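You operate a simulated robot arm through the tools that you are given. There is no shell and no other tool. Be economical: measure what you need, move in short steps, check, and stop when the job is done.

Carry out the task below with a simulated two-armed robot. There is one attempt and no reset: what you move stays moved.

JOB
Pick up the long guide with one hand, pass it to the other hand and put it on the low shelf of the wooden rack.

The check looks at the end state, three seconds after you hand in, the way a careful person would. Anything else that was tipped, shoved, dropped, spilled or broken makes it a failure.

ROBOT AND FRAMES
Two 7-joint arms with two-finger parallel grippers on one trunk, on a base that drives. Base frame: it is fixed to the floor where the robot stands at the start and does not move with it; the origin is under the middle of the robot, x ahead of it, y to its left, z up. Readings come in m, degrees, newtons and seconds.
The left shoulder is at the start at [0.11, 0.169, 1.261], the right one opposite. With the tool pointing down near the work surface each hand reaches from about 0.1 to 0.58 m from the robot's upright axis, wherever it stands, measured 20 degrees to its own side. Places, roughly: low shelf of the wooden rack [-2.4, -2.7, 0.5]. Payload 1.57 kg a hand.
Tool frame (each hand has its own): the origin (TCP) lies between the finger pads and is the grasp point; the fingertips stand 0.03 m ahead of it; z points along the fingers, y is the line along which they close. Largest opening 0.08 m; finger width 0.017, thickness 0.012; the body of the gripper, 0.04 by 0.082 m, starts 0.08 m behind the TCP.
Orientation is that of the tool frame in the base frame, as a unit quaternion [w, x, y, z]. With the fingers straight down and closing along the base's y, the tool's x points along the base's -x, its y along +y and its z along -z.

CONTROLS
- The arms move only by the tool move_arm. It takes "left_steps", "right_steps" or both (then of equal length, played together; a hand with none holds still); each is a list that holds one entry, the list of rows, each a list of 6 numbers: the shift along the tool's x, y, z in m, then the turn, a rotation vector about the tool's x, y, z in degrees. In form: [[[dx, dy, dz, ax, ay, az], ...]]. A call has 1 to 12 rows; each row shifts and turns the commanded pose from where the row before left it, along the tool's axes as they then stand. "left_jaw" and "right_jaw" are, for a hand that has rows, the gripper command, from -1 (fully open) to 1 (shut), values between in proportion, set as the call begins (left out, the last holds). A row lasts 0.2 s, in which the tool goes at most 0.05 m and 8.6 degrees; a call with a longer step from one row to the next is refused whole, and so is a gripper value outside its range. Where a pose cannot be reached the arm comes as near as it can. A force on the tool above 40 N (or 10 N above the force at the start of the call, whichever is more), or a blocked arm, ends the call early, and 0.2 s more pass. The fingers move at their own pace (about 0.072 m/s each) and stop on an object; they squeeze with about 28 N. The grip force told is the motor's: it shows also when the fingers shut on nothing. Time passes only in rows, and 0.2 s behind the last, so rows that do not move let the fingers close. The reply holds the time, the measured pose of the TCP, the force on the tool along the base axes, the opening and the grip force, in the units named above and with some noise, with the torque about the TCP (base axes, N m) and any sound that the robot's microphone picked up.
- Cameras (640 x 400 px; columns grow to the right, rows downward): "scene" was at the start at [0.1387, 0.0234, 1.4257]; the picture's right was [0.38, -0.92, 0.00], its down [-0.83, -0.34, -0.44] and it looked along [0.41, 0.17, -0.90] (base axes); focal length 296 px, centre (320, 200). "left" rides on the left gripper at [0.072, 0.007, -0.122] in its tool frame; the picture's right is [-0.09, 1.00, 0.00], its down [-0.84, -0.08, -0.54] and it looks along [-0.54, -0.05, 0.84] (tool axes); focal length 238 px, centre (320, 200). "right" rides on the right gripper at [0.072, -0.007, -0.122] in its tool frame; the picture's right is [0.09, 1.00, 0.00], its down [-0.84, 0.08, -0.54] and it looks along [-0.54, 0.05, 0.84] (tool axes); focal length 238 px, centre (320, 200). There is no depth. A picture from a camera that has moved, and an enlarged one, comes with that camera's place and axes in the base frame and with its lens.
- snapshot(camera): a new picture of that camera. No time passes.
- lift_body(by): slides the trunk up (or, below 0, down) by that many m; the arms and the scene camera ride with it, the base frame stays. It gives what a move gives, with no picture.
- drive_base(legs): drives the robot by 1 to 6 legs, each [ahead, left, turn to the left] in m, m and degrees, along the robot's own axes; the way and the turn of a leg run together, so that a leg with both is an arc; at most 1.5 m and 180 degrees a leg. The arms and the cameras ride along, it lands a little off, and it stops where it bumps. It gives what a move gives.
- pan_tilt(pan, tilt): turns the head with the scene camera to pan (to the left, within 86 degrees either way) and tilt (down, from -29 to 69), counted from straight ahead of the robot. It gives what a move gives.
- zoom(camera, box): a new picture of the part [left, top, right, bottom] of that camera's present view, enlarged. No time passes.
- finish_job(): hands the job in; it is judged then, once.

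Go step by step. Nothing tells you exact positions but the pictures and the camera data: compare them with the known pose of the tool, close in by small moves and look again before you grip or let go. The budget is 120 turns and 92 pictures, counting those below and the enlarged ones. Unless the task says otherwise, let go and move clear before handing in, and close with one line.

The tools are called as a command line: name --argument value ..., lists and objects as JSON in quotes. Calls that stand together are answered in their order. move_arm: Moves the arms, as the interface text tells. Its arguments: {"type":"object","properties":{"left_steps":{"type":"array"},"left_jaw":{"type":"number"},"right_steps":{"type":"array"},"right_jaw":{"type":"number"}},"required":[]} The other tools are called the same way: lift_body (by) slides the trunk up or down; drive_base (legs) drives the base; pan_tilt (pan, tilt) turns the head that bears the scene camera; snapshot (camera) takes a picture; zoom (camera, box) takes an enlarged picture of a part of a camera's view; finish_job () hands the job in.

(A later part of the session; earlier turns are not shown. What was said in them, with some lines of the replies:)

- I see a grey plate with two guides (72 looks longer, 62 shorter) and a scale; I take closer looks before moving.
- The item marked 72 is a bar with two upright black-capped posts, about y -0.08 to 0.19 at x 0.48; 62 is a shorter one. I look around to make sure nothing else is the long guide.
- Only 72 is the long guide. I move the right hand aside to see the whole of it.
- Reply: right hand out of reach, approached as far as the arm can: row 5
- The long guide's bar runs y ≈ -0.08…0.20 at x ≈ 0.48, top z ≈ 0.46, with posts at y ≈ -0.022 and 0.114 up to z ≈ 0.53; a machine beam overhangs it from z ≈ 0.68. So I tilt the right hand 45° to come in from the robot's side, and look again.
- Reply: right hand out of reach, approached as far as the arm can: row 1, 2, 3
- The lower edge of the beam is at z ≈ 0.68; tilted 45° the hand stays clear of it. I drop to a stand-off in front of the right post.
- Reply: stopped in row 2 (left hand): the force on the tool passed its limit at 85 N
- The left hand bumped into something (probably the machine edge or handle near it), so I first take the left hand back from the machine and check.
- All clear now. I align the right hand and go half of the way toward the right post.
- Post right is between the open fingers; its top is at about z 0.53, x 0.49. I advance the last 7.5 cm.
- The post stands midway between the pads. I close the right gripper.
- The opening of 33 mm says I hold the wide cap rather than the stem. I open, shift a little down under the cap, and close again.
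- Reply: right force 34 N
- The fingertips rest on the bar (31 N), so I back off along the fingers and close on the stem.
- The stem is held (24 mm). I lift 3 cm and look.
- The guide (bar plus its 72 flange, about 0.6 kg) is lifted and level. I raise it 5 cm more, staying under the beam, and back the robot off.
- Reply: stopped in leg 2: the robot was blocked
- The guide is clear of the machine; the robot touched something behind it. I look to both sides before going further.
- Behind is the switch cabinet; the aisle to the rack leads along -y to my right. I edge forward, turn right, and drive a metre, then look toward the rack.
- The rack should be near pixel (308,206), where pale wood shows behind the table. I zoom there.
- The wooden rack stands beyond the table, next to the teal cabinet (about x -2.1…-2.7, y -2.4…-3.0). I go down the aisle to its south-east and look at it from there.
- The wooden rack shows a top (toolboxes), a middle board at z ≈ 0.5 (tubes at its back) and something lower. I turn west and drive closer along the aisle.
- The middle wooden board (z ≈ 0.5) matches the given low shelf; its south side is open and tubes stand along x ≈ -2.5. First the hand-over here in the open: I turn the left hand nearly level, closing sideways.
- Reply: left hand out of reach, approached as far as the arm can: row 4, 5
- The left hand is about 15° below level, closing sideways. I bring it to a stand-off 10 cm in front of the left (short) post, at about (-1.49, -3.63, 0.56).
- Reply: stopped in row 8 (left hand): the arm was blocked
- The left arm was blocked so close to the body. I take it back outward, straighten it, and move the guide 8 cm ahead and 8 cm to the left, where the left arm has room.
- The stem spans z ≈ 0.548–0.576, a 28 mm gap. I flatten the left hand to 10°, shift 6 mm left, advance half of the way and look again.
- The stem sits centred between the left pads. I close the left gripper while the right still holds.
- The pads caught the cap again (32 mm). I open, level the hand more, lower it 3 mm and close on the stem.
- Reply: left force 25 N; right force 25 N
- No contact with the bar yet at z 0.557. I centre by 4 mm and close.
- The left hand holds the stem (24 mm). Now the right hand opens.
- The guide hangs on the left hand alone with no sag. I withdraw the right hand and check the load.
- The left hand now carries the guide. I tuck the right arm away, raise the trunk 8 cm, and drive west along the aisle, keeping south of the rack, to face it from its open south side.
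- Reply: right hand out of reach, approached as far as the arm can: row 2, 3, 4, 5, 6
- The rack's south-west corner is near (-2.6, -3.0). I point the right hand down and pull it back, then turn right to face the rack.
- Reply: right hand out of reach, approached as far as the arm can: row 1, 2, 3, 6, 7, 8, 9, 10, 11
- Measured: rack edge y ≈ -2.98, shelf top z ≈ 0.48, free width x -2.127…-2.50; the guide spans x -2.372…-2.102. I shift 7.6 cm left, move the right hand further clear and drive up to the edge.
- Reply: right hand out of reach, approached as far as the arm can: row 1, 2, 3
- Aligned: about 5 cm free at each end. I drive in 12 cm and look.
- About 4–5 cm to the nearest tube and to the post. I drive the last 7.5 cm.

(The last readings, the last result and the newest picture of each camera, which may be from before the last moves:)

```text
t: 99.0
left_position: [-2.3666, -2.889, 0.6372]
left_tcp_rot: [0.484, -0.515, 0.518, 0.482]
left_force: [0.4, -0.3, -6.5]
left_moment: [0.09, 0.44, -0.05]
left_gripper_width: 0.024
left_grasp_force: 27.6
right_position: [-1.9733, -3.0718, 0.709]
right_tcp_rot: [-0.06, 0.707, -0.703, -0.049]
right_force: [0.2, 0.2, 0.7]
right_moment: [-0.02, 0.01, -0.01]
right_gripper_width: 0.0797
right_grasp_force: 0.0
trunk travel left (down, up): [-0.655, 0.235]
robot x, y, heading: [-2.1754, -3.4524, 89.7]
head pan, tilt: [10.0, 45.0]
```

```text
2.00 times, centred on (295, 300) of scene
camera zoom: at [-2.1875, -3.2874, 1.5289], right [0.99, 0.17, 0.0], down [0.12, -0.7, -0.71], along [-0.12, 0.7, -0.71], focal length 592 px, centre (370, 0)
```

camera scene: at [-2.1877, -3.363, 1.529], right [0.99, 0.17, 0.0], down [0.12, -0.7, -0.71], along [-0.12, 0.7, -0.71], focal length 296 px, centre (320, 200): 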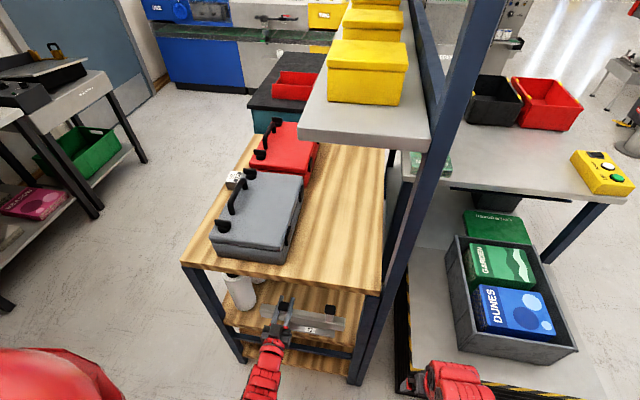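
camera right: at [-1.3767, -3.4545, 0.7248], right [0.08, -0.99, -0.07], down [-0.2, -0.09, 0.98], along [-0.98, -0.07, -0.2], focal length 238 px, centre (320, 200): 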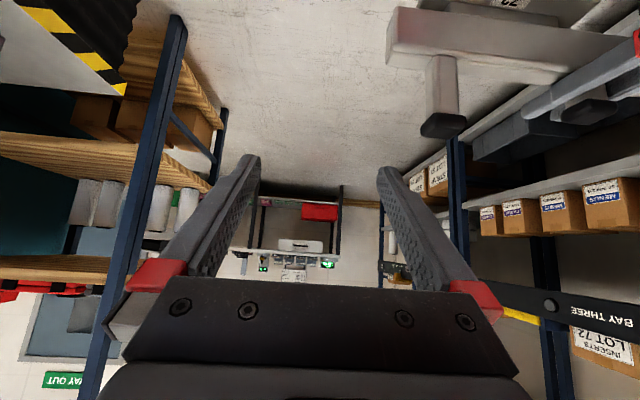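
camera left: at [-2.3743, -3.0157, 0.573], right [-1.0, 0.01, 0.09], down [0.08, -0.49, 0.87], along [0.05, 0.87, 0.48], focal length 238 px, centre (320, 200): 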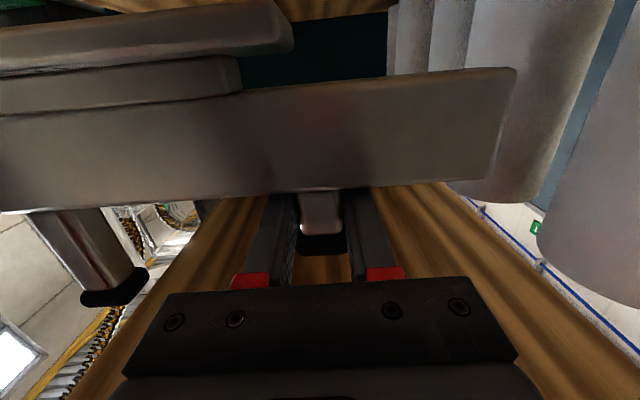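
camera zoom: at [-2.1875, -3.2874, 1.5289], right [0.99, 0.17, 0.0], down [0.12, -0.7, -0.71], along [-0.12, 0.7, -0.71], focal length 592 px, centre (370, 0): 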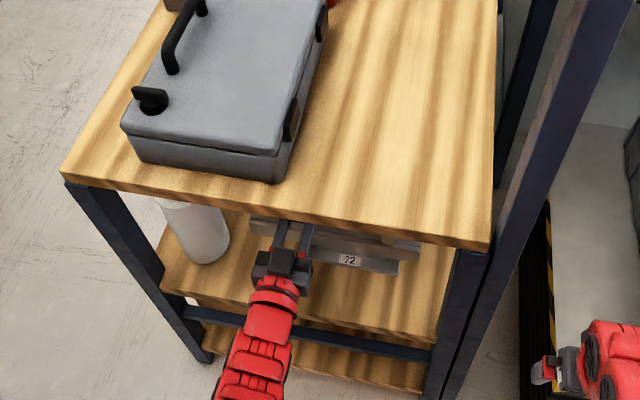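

I lower the guide with the left arm 6.5 cm and look at the remaining gap.

move_arm --left_steps '[[[0.02, 0, 0.001, 0, 0, 0], [0.02, 0, 0.001, 0, 0, 0], [0.015, 0, 0.001, 0, 0, 0], [0.01, 0, 0.001, 0, 0, 0], [0, 0, 0, 0, 0, 0]]]'

snapshot --camera "left"

zoom --camera "scene" --box '[170, 200, 420, 400]'

```text
t: 100.2
left_position: [-2.3704, -2.9064, 0.6181]
left_tcp_rot: [0.468, -0.524, 0.529, 0.476]
left_force: [-0.1, 0.4, -5.9]
left_moment: [0.11, 0.4, -0.02]
left_gripper_width: 0.0239
left_grasp_force: 28.2
left hand out of reach, approached as far as the arm can: row 1, 2, 3, 4
right_position: [-1.972, -3.0727, 0.7079]
right_tcp_rot: [-0.061, 0.706, -0.704, -0.049]
right_force: [-0.6, 1.0, -0.3]
right_moment: [-0.06, -0.01, -0.03]
right_gripper_width: 0.0796
right_grasp_force: 0.0
trunk travel left (down, up): [-0.655, 0.235]
robot x, y, heading: [-2.1734, -3.4521, 89.6]
head pan, tilt: [10.0, 45.0]
```

```text
28 pictures are left
camera left: at [-2.3775, -3.0349, 0.559], right [-0.99, 0.01, 0.1], down [0.09, -0.45, 0.89], along [0.06, 0.89, 0.44], focal length 238 px, centre (320, 200)
```

left: 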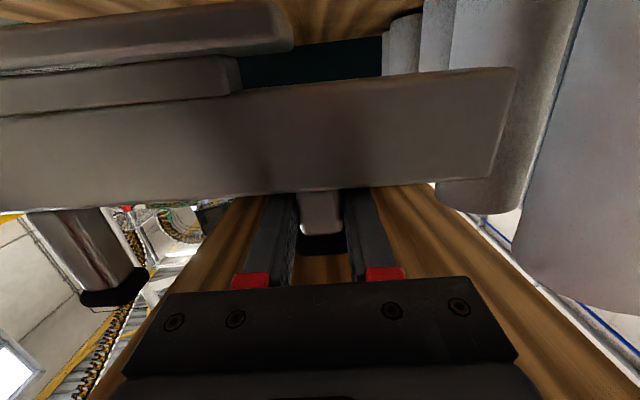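

```text
2.00 times, centred on (295, 300) of scene
camera zoom: at [-2.1876, -3.2893, 1.5291], right [0.99, 0.17, 0.0], down [0.12, -0.7, -0.71], along [-0.12, 0.7, -0.71], focal length 592 px, centre (370, 0)
```

zoom: 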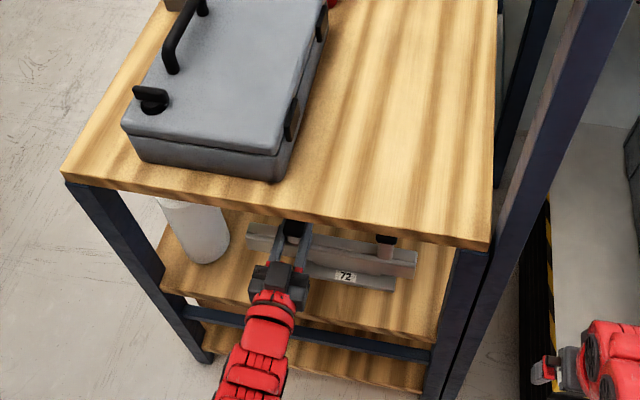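

The arm is at its reach limit, so I undo this and will lower with the trunk instead.

move_arm --left_steps '[[[-0.02, 0, -0.001, 0, 0, 0], [-0.02, 0, -0.001, 0, 0, 0], [-0.015, 0, -0.001, 0, 0, 0], [-0.01, 0, -0.001, 0, 0, 0], [0, 0, 0, 0, 0, 0]]]'

lift_body --by -0.06

snapshot --camera "left"

zoom --camera "scene" --box '[170, 200, 420, 400]'

```text
t: 101.4
left_position: [-2.3696, -2.9055, 0.6815]
left_tcp_rot: [0.484, -0.515, 0.517, 0.482]
left_force: [-0.7, -0.1, -5.6]
left_moment: [0.11, 0.42, 0.01]
left_gripper_width: 0.0241
left_grasp_force: 28.0
right_position: [-1.9731, -3.0722, 0.7088]
right_tcp_rot: [-0.06, 0.707, -0.703, -0.049]
right_force: [0.0, 0.0, -0.5]
right_moment: [0.01, -0.02, 0.01]
right_gripper_width: 0.0802
right_grasp_force: 0.0
trunk travel left (down, up): [-0.655, 0.235]
robot x, y, heading: [-2.1731, -3.4514, 89.7]
head pan, tilt: [10.0, 45.0]
```

```text
t: 102.4
left_position: [-2.3696, -2.9073, 0.6231]
left_tcp_rot: [0.484, -0.515, 0.517, 0.482]
left_force: [0.1, -0.4, -6.0]
left_moment: [0.06, 0.4, 0.01]
left_gripper_width: 0.024
left_grasp_force: 28.7
right_position: [-1.972, -3.0732, 0.6483]
right_tcp_rot: [-0.06, 0.707, -0.703, -0.048]
right_force: [0.0, 0.2, 0.0]
right_moment: [-0.01, 0.02, -0.01]
right_gripper_width: 0.0799
right_grasp_force: 0.0
trunk travel left (down, up): [-0.595, 0.295]
robot x, y, heading: [-2.173, -3.4534, 89.7]
head pan, tilt: [10.0, 45.0]
```

```text
26 pictures are left
camera left: at [-2.3765, -3.0323, 0.5584], right [-1.0, 0.01, 0.09], down [0.08, -0.49, 0.87], along [0.05, 0.87, 0.48], focal length 238 px, centre (320, 200)
```

left: 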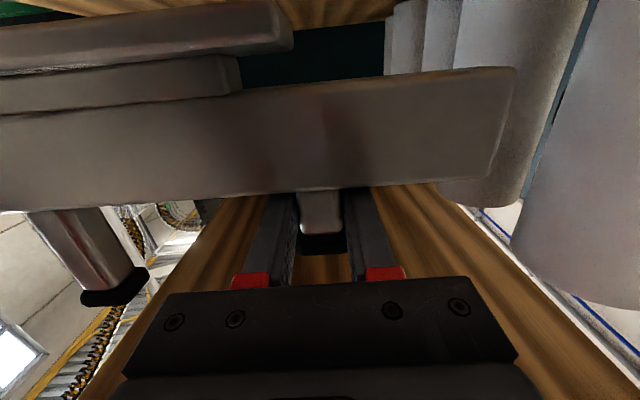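

```text
2.00 times, centred on (295, 300) of scene
camera zoom: at [-2.1874, -3.2894, 1.4691], right [0.99, 0.17, 0.0], down [0.12, -0.7, -0.71], along [-0.12, 0.7, -0.71], focal length 592 px, centre (370, 0)
```

zoom: 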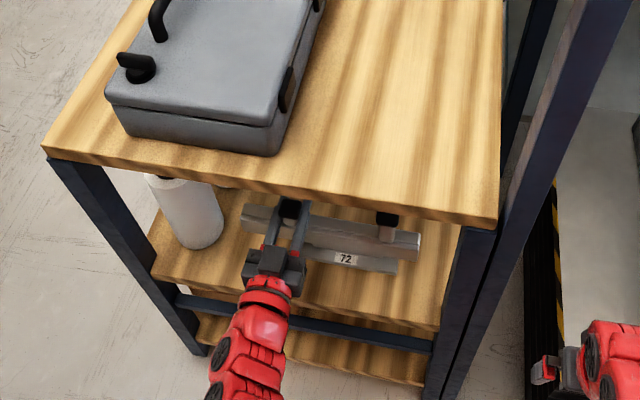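

Post is at y ≈ -2.907; I go 2 cm further in and lower the trunk 5 cm more.

drive_base --legs '[[0.02, 0, 0]]'

lift_body --by -0.05

snapshot --camera "left"

zoom --camera "scene" --box '[210, 260, 402, 400]'

```text
t: 103.2
left_position: [-2.3691, -2.8856, 0.6225]
left_tcp_rot: [0.484, -0.515, 0.517, 0.483]
left_force: [0.7, -0.3, -7.3]
left_moment: [0.11, 0.41, -0.01]
left_gripper_width: 0.0238
left_grasp_force: 28.3
right_position: [-1.9728, -3.0529, 0.6476]
right_tcp_rot: [-0.06, 0.707, -0.703, -0.048]
right_force: [0.1, 0.2, -0.7]
right_moment: [-0.02, 0.03, -0.03]
right_gripper_width: 0.0799
right_grasp_force: 0.0
trunk travel left (down, up): [-0.595, 0.295]
robot x, y, heading: [-2.1741, -3.4301, 89.9]
head pan, tilt: [10.0, 45.0]
```

```text
t: 104.1
left_position: [-2.3705, -2.8848, 0.5714]
left_tcp_rot: [0.484, -0.515, 0.517, 0.483]
left_force: [0.4, 0.8, -5.4]
left_moment: [0.1, 0.43, -0.02]
left_gripper_width: 0.0237
left_grasp_force: 28.1
right_position: [-1.9717, -3.0533, 0.5983]
right_tcp_rot: [-0.061, 0.707, -0.703, -0.049]
right_force: [0.5, -0.2, -0.3]
right_moment: [0.0, 0.01, 0.02]
right_gripper_width: 0.0799
right_grasp_force: 0.0
trunk travel left (down, up): [-0.545, 0.345]
robot x, y, heading: [-2.176, -3.4256, 89.6]
head pan, tilt: [10.0, 45.0]
```

```text
24 pictures are left
camera left: at [-2.3762, -3.0124, 0.5082], right [-1.0, 0.01, 0.09], down [0.08, -0.49, 0.87], along [0.05, 0.87, 0.48], focal length 238 px, centre (320, 200)
```

left: 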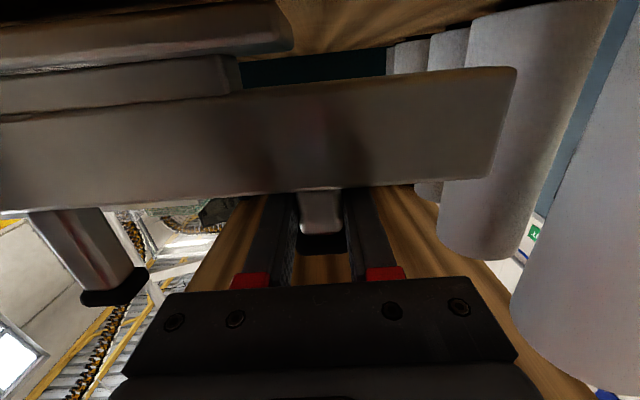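

```text
2.86 times, centred on (306, 330) of scene
camera zoom: at [-2.1873, -3.2692, 1.4191], right [0.99, 0.17, 0.0], down [0.12, -0.7, -0.71], along [-0.12, 0.7, -0.71], focal length 845 px, centre (360, -171)
```

zoom: 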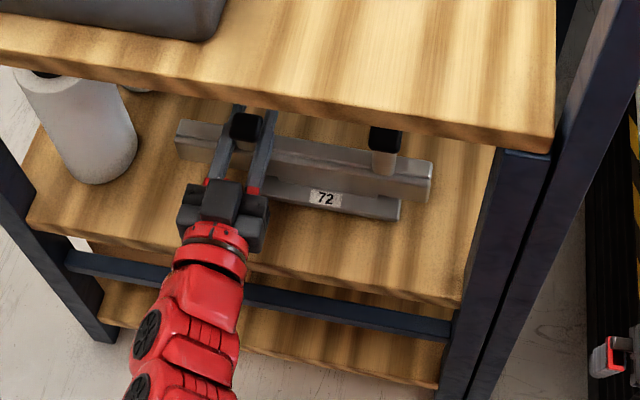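

The gap to the board is some 1.5–2.5 cm. I lower in small steps, watching the force.

lift_body --by -0.01

lift_body --by -0.005

snapshot --camera "left"

```text
t: 104.7
left_position: [-2.3697, -2.887, 0.562]
left_tcp_rot: [0.485, -0.515, 0.517, 0.483]
left_force: [-0.4, -1.1, 1.2]
left_moment: [-0.28, -0.24, 0.11]
left_gripper_width: 0.0238
left_grasp_force: 27.8
right_position: [-1.9723, -3.0521, 0.5889]
right_tcp_rot: [-0.061, 0.706, -0.704, -0.049]
right_force: [-0.5, -0.4, 0.1]
right_moment: [-0.01, -0.01, -0.02]
right_gripper_width: 0.0799
right_grasp_force: 0.2
trunk travel left (down, up): [-0.535, 0.355]
robot x, y, heading: [-2.1772, -3.432, 89.8]
head pan, tilt: [10.0, 45.0]
```

```text
t: 105.2
left_position: [-2.3679, -2.8861, 0.5601]
left_tcp_rot: [0.485, -0.514, 0.516, 0.484]
left_force: [-0.2, 5.8, 24.4]
left_moment: [-0.15, -0.14, 0.07]
left_gripper_width: 0.0232
left_grasp_force: 28.0
right_position: [-1.9706, -3.053, 0.5843]
right_tcp_rot: [-0.061, 0.707, -0.703, -0.05]
right_force: [-0.9, -0.2, -0.6]
right_moment: [-0.01, -0.03, 0.02]
right_gripper_width: 0.0799
right_grasp_force: 0.1
trunk travel left (down, up): [-0.53, 0.36]
robot x, y, heading: [-2.1768, -3.4291, 89.9]
head pan, tilt: [10.0, 45.0]
```

```text
22 pictures are left
camera left: at [-2.3764, -3.0118, 0.4957], right [-1.0, 0.01, 0.09], down [0.08, -0.49, 0.87], along [0.05, 0.87, 0.49], focal length 238 px, centre (320, 200)
```

left: 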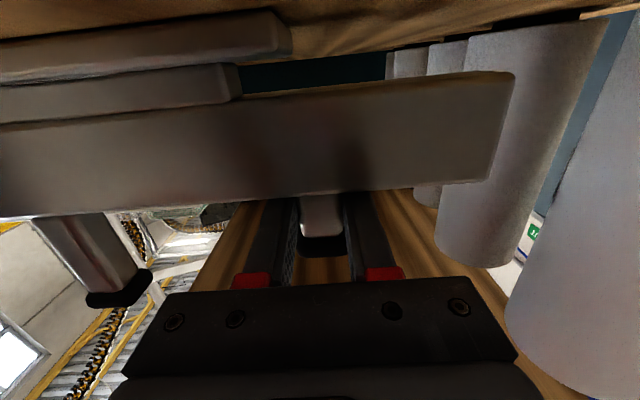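

The guide rests on the board (contact 24 N). I relieve 3 mm and then open the left hand.

lift_body --by 0.003

move_arm --left_steps '[[[0, 0, 0, 0, 0, 0], [0, 0, 0, 0, 0, 0], [0, 0, 0, 0, 0, 0], [0, 0, 0, 0, 0, 0]]]' --left_jaw -0.3

snapshot --camera "left"

zoom --camera "scene" --box '[210, 260, 402, 400]'

```text
t: 105.8
left_position: [-2.369, -2.8855, 0.5594]
left_tcp_rot: [0.483, -0.515, 0.517, 0.483]
left_force: [-1.7, 3.6, 9.9]
left_moment: [0.33, -0.11, 0.1]
left_gripper_width: 0.0238
left_grasp_force: 27.9
right_position: [-1.9726, -3.0524, 0.5864]
right_tcp_rot: [-0.06, 0.706, -0.704, -0.049]
right_force: [-0.4, -0.2, 0.4]
right_moment: [0.0, 0.01, 0.01]
right_gripper_width: 0.0801
right_grasp_force: 0.1
trunk travel left (down, up): [-0.533, 0.357]
robot x, y, heading: [-2.1757, -3.4224, 89.7]
head pan, tilt: [10.0, 45.0]
```

```text
t: 106.8
left_position: [-2.3682, -2.8856, 0.5582]
left_tcp_rot: [0.484, -0.514, 0.518, 0.482]
left_force: [-0.1, -0.4, 0.4]
left_moment: [0.02, -0.01, 0.02]
left_gripper_width: 0.0521
left_grasp_force: 0.0
right_position: [-1.9718, -3.0542, 0.5863]
right_tcp_rot: [-0.061, 0.706, -0.704, -0.048]
right_force: [0.1, 0.7, 0.1]
right_moment: [0.01, 0.0, 0.0]
right_gripper_width: 0.08
right_grasp_force: 0.0
trunk travel left (down, up): [-0.533, 0.357]
robot x, y, heading: [-2.1757, -3.4281, 89.7]
head pan, tilt: [10.0, 45.0]
```

```text
21 pictures are left
camera left: at [-2.3761, -3.0126, 0.4964], right [-1.0, 0.01, 0.09], down [0.08, -0.49, 0.87], along [0.05, 0.87, 0.48], focal length 238 px, centre (320, 200)
```

left: 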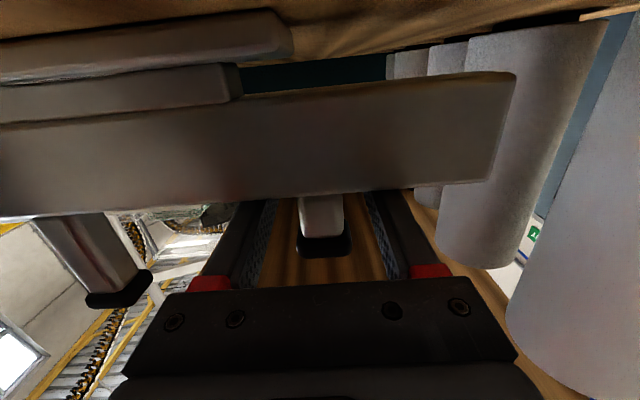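

```text
2.86 times, centred on (306, 330) of scene
camera zoom: at [-2.1871, -3.2698, 1.4072], right [0.99, 0.17, 0.0], down [0.12, -0.7, -0.71], along [-0.12, 0.7, -0.71], focal length 845 px, centre (360, -171)
```

zoom: 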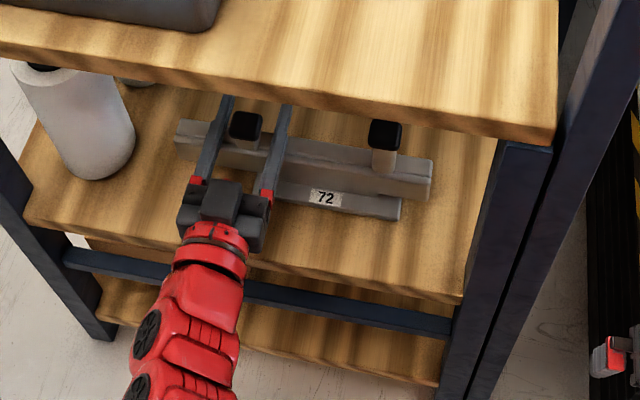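

The guide stands by itself on the shelf and stayed put. I back straight out.

drive_base --legs '[[-0.12, 0, 0], [-0.13, 0, 0]]'

snapshot --camera "scene"

zoom --camera "scene" --box '[200, 180, 392, 320]'

```text
t: 108.9
left_position: [-2.3716, -3.1383, 0.5609]
left_tcp_rot: [0.485, -0.514, 0.517, 0.483]
left_force: [-1.0, -0.2, 0.2]
left_moment: [-0.02, 0.0, 0.03]
left_gripper_width: 0.0518
left_grasp_force: 0.0
right_position: [-1.9752, -3.3046, 0.5873]
right_tcp_rot: [-0.062, 0.707, -0.703, -0.049]
right_force: [0.4, 0.2, 0.5]
right_moment: [0.03, 0.02, 0.03]
right_gripper_width: 0.0801
right_grasp_force: 0.1
trunk travel left (down, up): [-0.533, 0.357]
robot x, y, heading: [-2.1741, -3.6773, 89.9]
head pan, tilt: [10.0, 45.0]
```

```text
19 pictures are left
camera scene: at [-2.1885, -3.522, 1.4074], right [0.99, 0.17, 0.0], down [0.12, -0.7, -0.71], along [-0.12, 0.7, -0.71], focal length 296 px, centre (320, 200)
```

scene: 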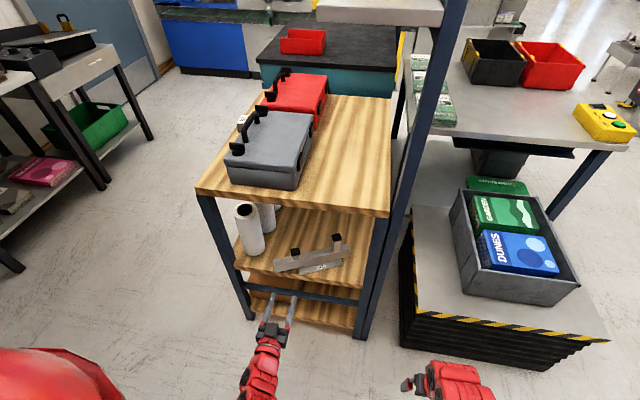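

```text
2.86 times, centred on (296, 250) of scene
camera zoom: at [-2.1885, -3.522, 1.4074], right [0.99, 0.17, 0.0], down [0.12, -0.7, -0.71], along [-0.12, 0.7, -0.71], focal length 845 px, centre (389, 57)
```

zoom: 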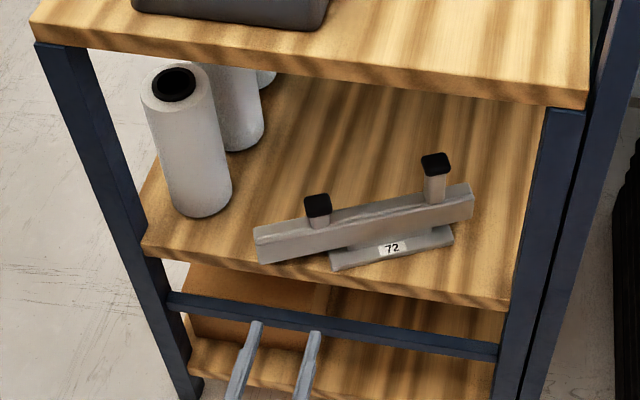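

While backing out something caught and swung the guide's left end to the front edge. I will push it gently back in with the closed left fingers, low on the bar near its left end.

move_arm --left_steps '[[[0, 0, 0, 0, 0, 0], [0, 0, 0, 0, 0, 0], [0, 0, 0, 0, 0, 0], [0, 0, 0, 0, 0, 0], [0, 0, 0, 0, 0, 0]]]' --left_jaw 1

lift_body --by -0.045

drive_base --legs '[[0, 0.043, 0], [0.09, 0, 0]]'

zoom --camera "scene" --box '[200, 200, 392, 340]'

```text
t: 110.1
left_position: [-2.3707, -3.1365, 0.5611]
left_tcp_rot: [0.484, -0.515, 0.518, 0.482]
left_force: [0.4, 0.6, 1.0]
left_moment: [0.0, 0.01, -0.02]
left_gripper_width: 0.0
left_grasp_force: 21.3
right_position: [-1.9739, -3.3035, 0.5872]
right_tcp_rot: [-0.061, 0.707, -0.703, -0.05]
right_force: [0.2, 0.8, -1.2]
right_moment: [-0.01, 0.0, 0.01]
right_gripper_width: 0.0799
right_grasp_force: 0.0
trunk travel left (down, up): [-0.533, 0.357]
robot x, y, heading: [-2.1778, -3.6786, 89.8]
head pan, tilt: [10.0, 45.0]
```

```text
t: 111.0
left_position: [-2.3718, -3.1371, 0.5157]
left_tcp_rot: [0.484, -0.515, 0.517, 0.483]
left_force: [0.4, 0.4, 0.0]
left_moment: [-0.01, 0.02, 0.0]
left_gripper_width: 0.0001
left_grasp_force: 20.8
right_position: [-1.9739, -3.3038, 0.5412]
right_tcp_rot: [-0.061, 0.707, -0.703, -0.048]
right_force: [-0.3, -0.1, 0.1]
right_moment: [-0.02, 0.03, 0.02]
right_gripper_width: 0.08
right_grasp_force: 0.1
trunk travel left (down, up): [-0.488, 0.402]
robot x, y, heading: [-2.1768, -3.6789, 89.5]
head pan, tilt: [10.0, 45.0]
```

```text
t: 112.5
left_position: [-2.4123, -3.0459, 0.5137]
left_tcp_rot: [0.484, -0.515, 0.518, 0.482]
left_force: [-0.6, 0.6, 1.1]
left_moment: [0.03, 0.01, 0.02]
left_gripper_width: 0.0
left_grasp_force: 21.0
right_position: [-2.016, -3.2139, 0.5401]
right_tcp_rot: [-0.06, 0.706, -0.704, -0.048]
right_force: [0.0, 0.6, 0.2]
right_moment: [0.0, 0.03, 0.0]
right_gripper_width: 0.0801
right_grasp_force: 0.0
trunk travel left (down, up): [-0.488, 0.402]
robot x, y, heading: [-2.2204, -3.5936, 89.6]
head pan, tilt: [10.0, 45.0]
```

```text
2.86 times, centred on (296, 270) of scene
camera zoom: at [-2.2309, -3.4293, 1.362], right [0.99, 0.17, 0.0], down [0.12, -0.7, -0.71], along [-0.12, 0.7, -0.71], focal length 845 px, centre (389, 0)
```

zoom: 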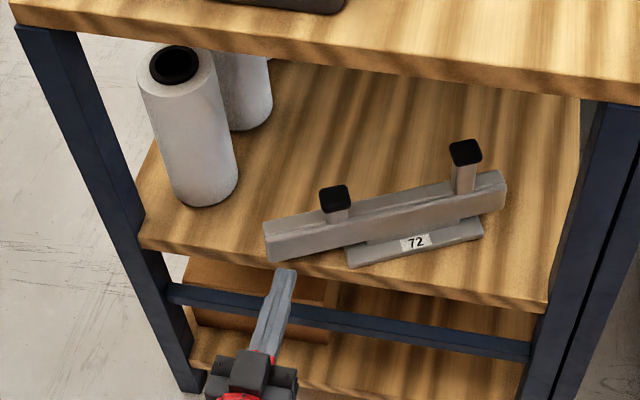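

The fingertip points at the bar's left end. I push forward slowly.

drive_base --legs '[[0.04, 0, 0], [0.03, 0, 0]]'

zoom --camera "scene" --box '[200, 220, 392, 360]'

```text
t: 113.9
left_position: [-2.4123, -2.9747, 0.5139]
left_tcp_rot: [0.484, -0.515, 0.518, 0.482]
left_force: [-0.2, -0.2, -0.4]
left_moment: [0.0, 0.02, -0.02]
left_gripper_width: 0.0
left_grasp_force: 21.0
right_position: [-2.0152, -3.1422, 0.5406]
right_tcp_rot: [-0.06, 0.706, -0.704, -0.048]
right_force: [0.3, 0.1, 0.3]
right_moment: [-0.01, 0.0, 0.02]
right_gripper_width: 0.08
right_grasp_force: 0.1
trunk travel left (down, up): [-0.488, 0.402]
robot x, y, heading: [-2.2182, -3.5197, 89.7]
head pan, tilt: [10.0, 45.0]
```

```text
2.86 times, centred on (296, 290) of scene
camera zoom: at [-2.2304, -3.358, 1.3619], right [0.99, 0.17, 0.0], down [0.12, -0.7, -0.71], along [-0.12, 0.7, -0.71], focal length 845 px, centre (389, -57)
```

zoom: 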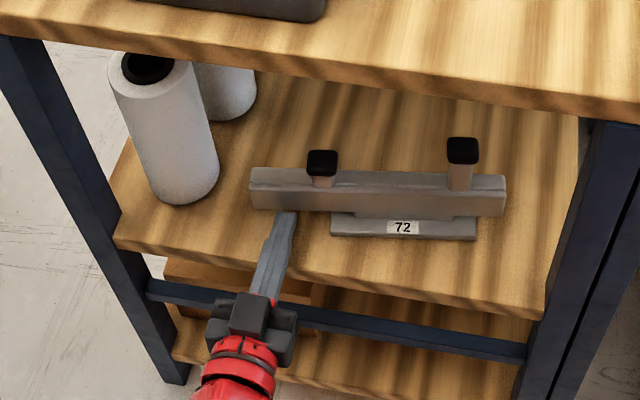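

The guide is now well on the board, nearly square to it and clear of the tubes. I back straight off and check.

drive_base --legs '[[-0.25, 0, 0]]'

snapshot --camera "scene"

zoom --camera "scene" --box '[200, 180, 392, 320]'

```text
t: 115.7
left_position: [-2.4146, -3.2286, 0.5152]
left_tcp_rot: [0.484, -0.515, 0.517, 0.483]
left_force: [0.8, 0.5, -0.8]
left_moment: [-0.01, 0.0, 0.02]
left_gripper_width: 0.0
left_grasp_force: 21.2
right_position: [-2.018, -3.3957, 0.5419]
right_tcp_rot: [-0.061, 0.707, -0.703, -0.048]
right_force: [-0.5, 0.4, 0.2]
right_moment: [0.0, -0.01, 0.0]
right_gripper_width: 0.08
right_grasp_force: 0.0
trunk travel left (down, up): [-0.488, 0.402]
robot x, y, heading: [-2.2159, -3.7723, 89.9]
head pan, tilt: [10.0, 45.0]
```

```text
15 pictures are left
camera scene: at [-2.232, -3.6135, 1.3623], right [0.99, 0.17, 0.0], down [0.12, -0.7, -0.71], along [-0.12, 0.7, -0.71], focal length 296 px, centre (320, 200)
```

scene: 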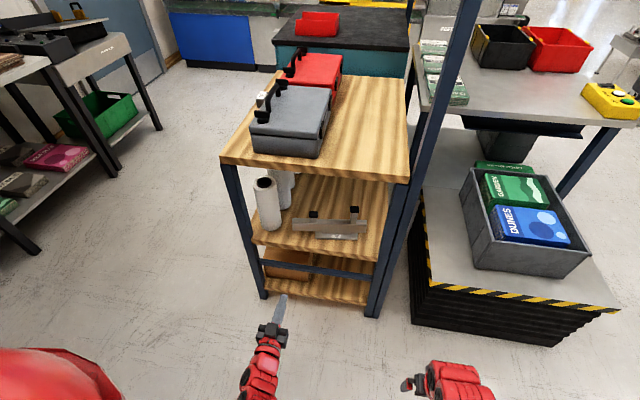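

```text
2.86 times, centred on (296, 250) of scene
camera zoom: at [-2.232, -3.6135, 1.3623], right [0.99, 0.17, 0.0], down [0.12, -0.7, -0.71], along [-0.12, 0.7, -0.71], focal length 845 px, centre (389, 57)
```

zoom: 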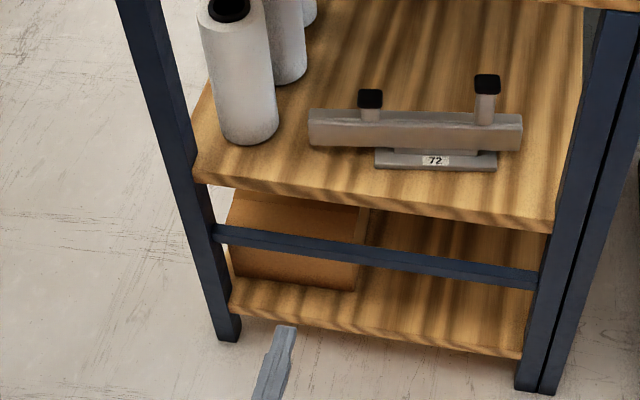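

The guide stands upright on the board at z ≈ 0.48, well inside the edge. The tubes and toolboxes are untouched, and both hands are empty and clear, so I hand in.

finish_job

```text
The job is handed in.
```

I picked up the long guide (72) with the right hand, passed it to the left and set it on the wooden rack's middle board (z ≈ 0.48), which I took as the low shelf because you gave z 0.5. A third board sits lower, at about z 0.2. On the way out the left hand dragged the guide's end to the front edge, so I pushed it back in. Earlier, the left hand met 85 N near the machine and the base touched the switch cabinet; I saw no damage from either.
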